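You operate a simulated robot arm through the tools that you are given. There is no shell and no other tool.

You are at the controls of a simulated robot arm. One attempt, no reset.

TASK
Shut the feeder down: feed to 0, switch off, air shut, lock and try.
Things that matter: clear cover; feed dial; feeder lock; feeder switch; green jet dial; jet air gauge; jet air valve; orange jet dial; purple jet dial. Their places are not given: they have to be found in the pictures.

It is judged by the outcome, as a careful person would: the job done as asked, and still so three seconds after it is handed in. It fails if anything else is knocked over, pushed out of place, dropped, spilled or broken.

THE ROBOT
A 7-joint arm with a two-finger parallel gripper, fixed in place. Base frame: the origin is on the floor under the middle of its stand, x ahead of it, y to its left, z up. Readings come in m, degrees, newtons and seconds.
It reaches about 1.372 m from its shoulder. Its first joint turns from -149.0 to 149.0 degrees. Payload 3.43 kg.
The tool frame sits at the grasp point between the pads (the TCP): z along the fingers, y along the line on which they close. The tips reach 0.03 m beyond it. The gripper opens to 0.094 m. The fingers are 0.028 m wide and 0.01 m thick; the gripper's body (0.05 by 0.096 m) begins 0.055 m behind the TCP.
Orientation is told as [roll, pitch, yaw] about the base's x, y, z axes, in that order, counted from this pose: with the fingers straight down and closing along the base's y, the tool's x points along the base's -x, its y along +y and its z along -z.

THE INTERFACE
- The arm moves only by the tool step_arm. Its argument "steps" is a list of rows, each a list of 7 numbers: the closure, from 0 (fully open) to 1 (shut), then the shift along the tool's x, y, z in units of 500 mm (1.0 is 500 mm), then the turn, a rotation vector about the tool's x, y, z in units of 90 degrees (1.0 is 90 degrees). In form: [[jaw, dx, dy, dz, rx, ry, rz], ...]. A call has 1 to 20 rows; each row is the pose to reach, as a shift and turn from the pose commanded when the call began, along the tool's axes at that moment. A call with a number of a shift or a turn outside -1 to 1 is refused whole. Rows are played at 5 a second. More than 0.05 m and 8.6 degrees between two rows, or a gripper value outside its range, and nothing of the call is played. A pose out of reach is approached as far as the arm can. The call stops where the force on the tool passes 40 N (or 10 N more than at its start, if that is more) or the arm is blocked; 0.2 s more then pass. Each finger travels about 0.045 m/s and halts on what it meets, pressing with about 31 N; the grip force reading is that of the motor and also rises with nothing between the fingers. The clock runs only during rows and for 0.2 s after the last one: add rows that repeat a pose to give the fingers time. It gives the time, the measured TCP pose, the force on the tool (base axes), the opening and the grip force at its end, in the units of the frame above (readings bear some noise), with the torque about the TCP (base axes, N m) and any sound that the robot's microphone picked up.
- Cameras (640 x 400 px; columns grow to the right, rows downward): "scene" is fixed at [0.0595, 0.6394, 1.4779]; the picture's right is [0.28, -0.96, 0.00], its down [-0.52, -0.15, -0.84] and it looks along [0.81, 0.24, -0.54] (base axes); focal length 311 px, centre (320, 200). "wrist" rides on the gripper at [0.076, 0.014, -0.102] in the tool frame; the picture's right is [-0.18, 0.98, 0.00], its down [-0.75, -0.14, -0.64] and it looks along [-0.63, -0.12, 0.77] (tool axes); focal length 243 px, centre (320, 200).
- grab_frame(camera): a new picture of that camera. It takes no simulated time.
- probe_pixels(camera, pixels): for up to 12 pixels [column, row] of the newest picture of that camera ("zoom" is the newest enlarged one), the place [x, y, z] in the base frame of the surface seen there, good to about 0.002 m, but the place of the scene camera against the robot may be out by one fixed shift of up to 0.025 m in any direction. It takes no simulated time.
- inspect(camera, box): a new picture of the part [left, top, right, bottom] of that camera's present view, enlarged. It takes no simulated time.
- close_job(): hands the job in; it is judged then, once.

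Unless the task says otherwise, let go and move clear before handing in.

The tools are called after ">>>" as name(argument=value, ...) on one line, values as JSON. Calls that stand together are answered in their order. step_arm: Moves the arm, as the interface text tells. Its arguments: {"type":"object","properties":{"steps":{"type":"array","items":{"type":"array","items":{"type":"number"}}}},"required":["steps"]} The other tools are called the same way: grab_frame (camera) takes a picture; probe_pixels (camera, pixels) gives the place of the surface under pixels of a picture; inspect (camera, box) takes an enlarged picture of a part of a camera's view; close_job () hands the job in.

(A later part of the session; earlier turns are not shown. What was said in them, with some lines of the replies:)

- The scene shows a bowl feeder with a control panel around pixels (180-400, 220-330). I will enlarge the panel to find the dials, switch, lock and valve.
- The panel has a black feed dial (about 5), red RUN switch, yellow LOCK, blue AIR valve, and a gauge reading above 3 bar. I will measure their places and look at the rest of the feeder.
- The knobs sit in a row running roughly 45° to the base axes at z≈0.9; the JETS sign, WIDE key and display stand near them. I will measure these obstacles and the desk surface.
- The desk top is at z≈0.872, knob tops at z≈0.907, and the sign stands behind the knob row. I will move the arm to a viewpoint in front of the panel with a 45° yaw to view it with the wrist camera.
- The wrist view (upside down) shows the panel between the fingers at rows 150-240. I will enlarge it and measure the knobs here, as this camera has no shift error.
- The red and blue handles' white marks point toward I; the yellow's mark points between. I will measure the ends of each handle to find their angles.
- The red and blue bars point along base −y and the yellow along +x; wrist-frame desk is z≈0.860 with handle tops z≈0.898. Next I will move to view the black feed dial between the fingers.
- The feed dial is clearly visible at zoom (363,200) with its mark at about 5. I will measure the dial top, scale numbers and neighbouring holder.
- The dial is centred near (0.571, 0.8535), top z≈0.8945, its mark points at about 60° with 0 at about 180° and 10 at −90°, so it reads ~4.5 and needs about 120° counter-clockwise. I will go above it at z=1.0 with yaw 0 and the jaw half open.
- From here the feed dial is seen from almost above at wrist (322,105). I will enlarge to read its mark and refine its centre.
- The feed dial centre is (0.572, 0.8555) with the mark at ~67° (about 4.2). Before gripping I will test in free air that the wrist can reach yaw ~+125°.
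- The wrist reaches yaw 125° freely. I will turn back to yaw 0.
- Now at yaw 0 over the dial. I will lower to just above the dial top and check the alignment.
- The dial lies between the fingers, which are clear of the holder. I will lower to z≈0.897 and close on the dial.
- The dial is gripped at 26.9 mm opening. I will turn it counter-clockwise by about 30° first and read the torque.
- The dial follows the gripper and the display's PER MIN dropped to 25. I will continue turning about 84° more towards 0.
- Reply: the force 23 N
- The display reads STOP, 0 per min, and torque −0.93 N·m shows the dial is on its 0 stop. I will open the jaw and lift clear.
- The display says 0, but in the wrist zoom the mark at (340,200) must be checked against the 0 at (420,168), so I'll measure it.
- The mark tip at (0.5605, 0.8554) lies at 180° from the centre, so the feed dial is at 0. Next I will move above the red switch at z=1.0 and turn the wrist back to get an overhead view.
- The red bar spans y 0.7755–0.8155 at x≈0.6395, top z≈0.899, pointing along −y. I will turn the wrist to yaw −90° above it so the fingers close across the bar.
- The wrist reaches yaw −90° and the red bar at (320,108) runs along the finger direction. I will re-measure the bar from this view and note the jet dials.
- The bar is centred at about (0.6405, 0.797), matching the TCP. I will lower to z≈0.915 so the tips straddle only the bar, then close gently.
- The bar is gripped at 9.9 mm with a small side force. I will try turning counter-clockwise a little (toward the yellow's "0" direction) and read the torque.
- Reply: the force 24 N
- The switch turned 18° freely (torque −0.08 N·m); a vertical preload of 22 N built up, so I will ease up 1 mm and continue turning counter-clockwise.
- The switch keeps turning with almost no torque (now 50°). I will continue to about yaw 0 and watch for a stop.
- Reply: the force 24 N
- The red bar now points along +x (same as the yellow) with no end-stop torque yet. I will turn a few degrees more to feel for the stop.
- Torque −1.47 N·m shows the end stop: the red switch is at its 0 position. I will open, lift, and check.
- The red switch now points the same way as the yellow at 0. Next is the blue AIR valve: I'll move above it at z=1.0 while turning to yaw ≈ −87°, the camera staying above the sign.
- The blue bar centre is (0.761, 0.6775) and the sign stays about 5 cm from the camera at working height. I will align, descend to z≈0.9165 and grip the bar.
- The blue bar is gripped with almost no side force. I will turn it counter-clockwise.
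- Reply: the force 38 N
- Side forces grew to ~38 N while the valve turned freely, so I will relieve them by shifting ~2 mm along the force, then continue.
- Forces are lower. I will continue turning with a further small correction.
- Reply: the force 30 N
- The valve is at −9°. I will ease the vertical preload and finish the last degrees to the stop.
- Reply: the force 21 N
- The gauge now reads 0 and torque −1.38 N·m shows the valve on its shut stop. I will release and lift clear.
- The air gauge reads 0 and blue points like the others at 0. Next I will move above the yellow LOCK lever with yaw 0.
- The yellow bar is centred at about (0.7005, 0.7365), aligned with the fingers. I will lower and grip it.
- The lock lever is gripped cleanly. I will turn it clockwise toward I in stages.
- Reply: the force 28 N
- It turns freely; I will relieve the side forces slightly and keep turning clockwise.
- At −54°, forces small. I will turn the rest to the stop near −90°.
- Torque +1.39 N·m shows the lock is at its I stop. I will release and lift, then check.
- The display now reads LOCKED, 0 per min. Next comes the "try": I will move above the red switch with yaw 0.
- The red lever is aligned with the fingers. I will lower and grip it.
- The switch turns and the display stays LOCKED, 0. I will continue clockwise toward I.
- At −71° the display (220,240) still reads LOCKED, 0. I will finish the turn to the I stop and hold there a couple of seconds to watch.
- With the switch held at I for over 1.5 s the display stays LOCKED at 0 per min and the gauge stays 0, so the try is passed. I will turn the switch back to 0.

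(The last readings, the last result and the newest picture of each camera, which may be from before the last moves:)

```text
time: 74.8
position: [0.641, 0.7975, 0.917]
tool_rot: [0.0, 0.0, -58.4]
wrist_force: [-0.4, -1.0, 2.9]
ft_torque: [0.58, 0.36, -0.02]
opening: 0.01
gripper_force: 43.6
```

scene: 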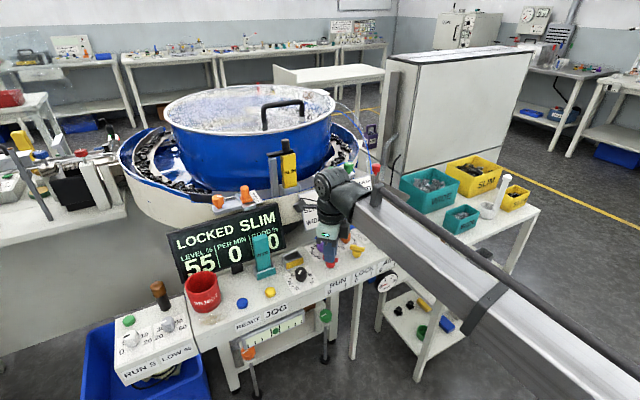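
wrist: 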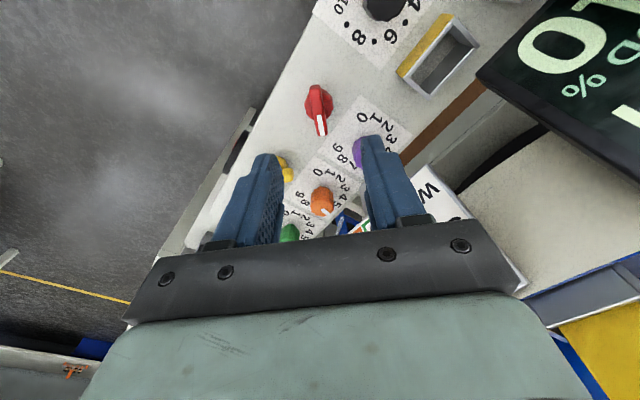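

>>> step_arm(steps=[[0.95, 0, 0, 0, 0, 0, -0.05], [0.95, 0, 0, 0, 0, 0, -0.1], [0.95, 0, 0, 0, 0, 0, -0.15], [0.95, 0, 0, 0, 0, 0, -0.2], [0.95, 0, 0, 0, 0, 0, -0.25], [0.95, 0, 0, 0, 0, 0, -0.3], [0.95, 0, 0, 0, 0, 0, -0.35], [0.95, 0, 0, 0, 0, 0, -0.35]])

```text
time: 76.6
position: [0.6401, 0.7968, 0.9176]
tool_rot: [-0.1, 0.1, -27.0]
wrist_force: [-8.5, 0.2, 2.7]
ft_torque: [0.25, 0.75, 0.02]
opening: 0.0101
gripper_force: 43.3
```

The switch is turning back freely (−27° now) with small forces. I will finish to the 0 stop.

>>> step_arm(steps=[[0.95, 0.001, 0, 0, 0, 0, -0.05], [0.95, 0.001, 0, 0, 0, 0, -0.1], [0.95, 0.001, 0, 0, 0, 0, -0.15], [0.95, 0.001, 0, 0, 0, 0, -0.2], [0.95, 0.001, 0, 0, 0, 0, -0.25], [0.95, 0.001, 0, 0, 0, 0, -0.3], [0.95, 0.001, 0, 0, 0, 0, -0.32], [0.95, 0.001, 0, 0, 0, 0, -0.335], [0.95, 0.001, 0, 0, 0, 0, -0.335]])

>>> grab_frame(camera="scene")

```text
time: 78.6
position: [0.6412, 0.7957, 0.9166]
tool_rot: [0.0, 0.0, 3.0]
wrist_force: [-2.8, -0.4, -1.4]
ft_torque: [0.2, -0.22, -1.38]
opening: 0.0104
gripper_force: 44.5
```

```text
taken
```

scene: 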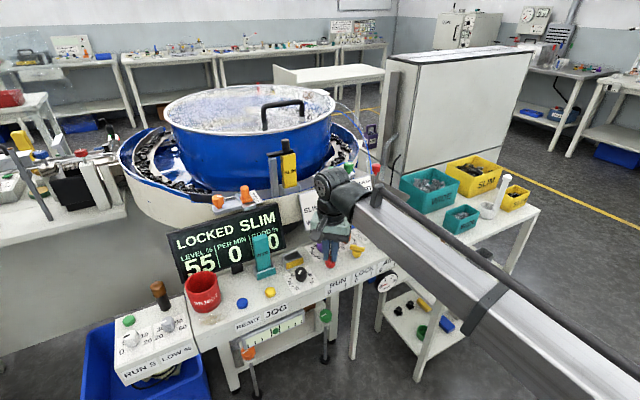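

Torque −1.38 N·m shows the red switch is back on its 0 stop and the display reads LOCKED. I will release, lift and move clear.

>>> step_arm(steps=[[0.95, 0, 0, 0, 0, 0, 0.02], [0.47, 0, 0, 0, 0, 0, 0.02], [0.47, 0, 0, 0, 0, 0, 0.02], [0.47, 0, 0, 0, 0, 0, 0.02], [0.47, 0, 0, -0.06, 0, 0, 0.02], [0.47, 0, 0, -0.12, 0, 0, 0.02], [0.47, 0, 0, -0.18, 0, 0, 0.02], [0.47, 0, 0, -0.26, 0, 0, 0.02], [0.47, 0, 0, -0.34, 0, 0, 0.02], [0.47, 0, 0, -0.4, 0, 0, 0.02], [0.47, 0, 0, -0.4, 0, 0, 0.02]])

>>> step_arm(steps=[[0.47, 0.08, -0.04, 0, 0, 0, 0], [0.47, 0.16, -0.08, 0, 0, 0, 0], [0.47, 0.24, -0.12, 0, 0, 0, 0], [0.47, 0.3, -0.16, 0, 0, 0, 0], [0.47, 0.3, -0.24, 0, 0, 0, 0], [0.47, 0.3, -0.32, 0, 0, 0, 0], [0.47, 0.3, -0.4, 0, 0, 0, 0], [0.47, 0.3, -0.4, 0, 0, 0, 0]])

>>> grab_frame(camera="scene")

>>> inspect(camera="scene", box=[270, 210, 410, 310])

>>> inspect(camera="scene", box=[150, 170, 330, 310])

```text
time: 81.0
position: [0.6406, 0.796, 1.118]
tool_rot: [0.0, 0.0, 1.3]
wrist_force: [-0.1, 0.1, -0.2]
ft_torque: [0.01, -0.02, 0.01]
opening: 0.0496
gripper_force: 0.0
```

```text
time: 82.8
position: [0.4943, 0.5934, 1.1204]
tool_rot: [0.0, 0.0, 1.3]
wrist_force: [-0.7, 0.7, -0.5]
ft_torque: [-0.01, 0.01, -0.01]
opening: 0.0499
gripper_force: 0.1
```

```text
taken
```

scene: 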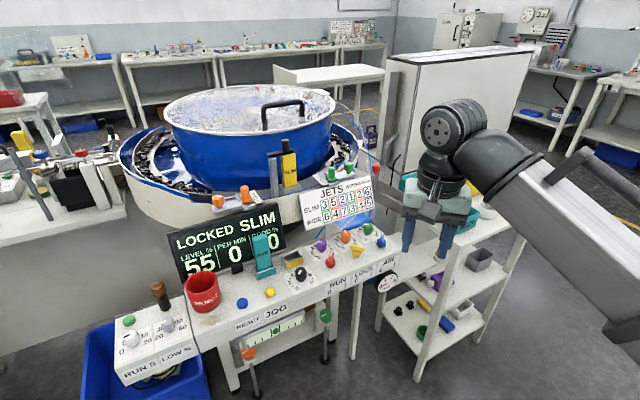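

```text
4.00 times, centred on (340, 260) of scene
```

zoom: 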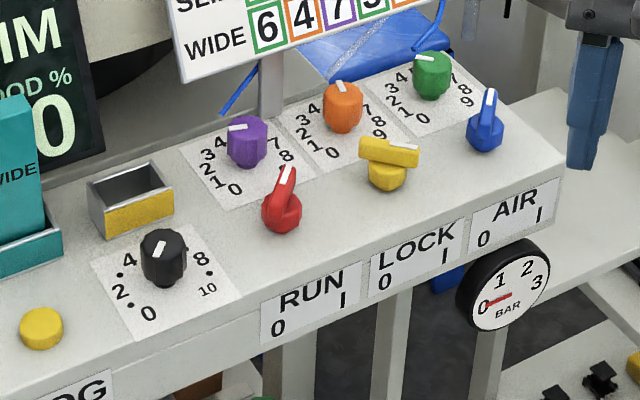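

```text
2.86 times, centred on (240, 240) of scene
```

zoom: 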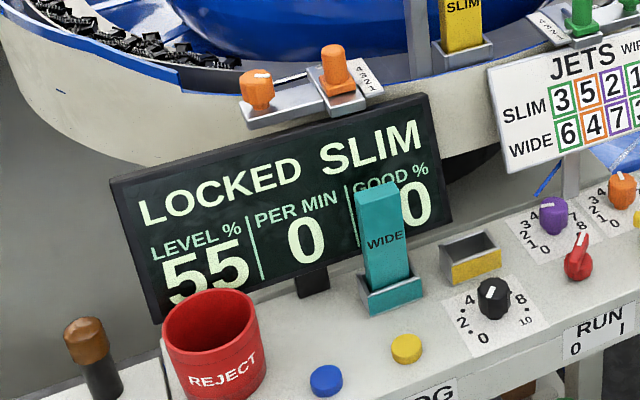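

The display shows LOCKED at 0 per min. The feed dial, red switch and blue valve are all at 0, the gauge reads 0 bar and the yellow lock is at I. The jet dials and cover look as they did at the start, and the arm is clear, so I will hand the job in.

>>> close_job()

```text
The job is handed in.
```

The feeder is shut down and locked out, and the job is handed in. The last pictures before handing in showed:

- **Feed:** the dial is on its 0 stop and the display shows 0 per minute.
- **Switch:** the red RUN switch is on its 0 stop.
- **Air:** the blue valve is on its 0 stop and the jet air gauge reads 0 bar.
- **Lock:** the yellow LOCK lever is on I and the display reads LOCKED.
- **Try:** with the lock on, I turned the RUN switch to I and held it there for over a second. The display stayed LOCKED at 0 per minute. I then turned the switch back to 0.

I did not touch the three jet dials or the clear cover, and they look the same as at the start. The gripper has let go and the arm is clear of the panel.
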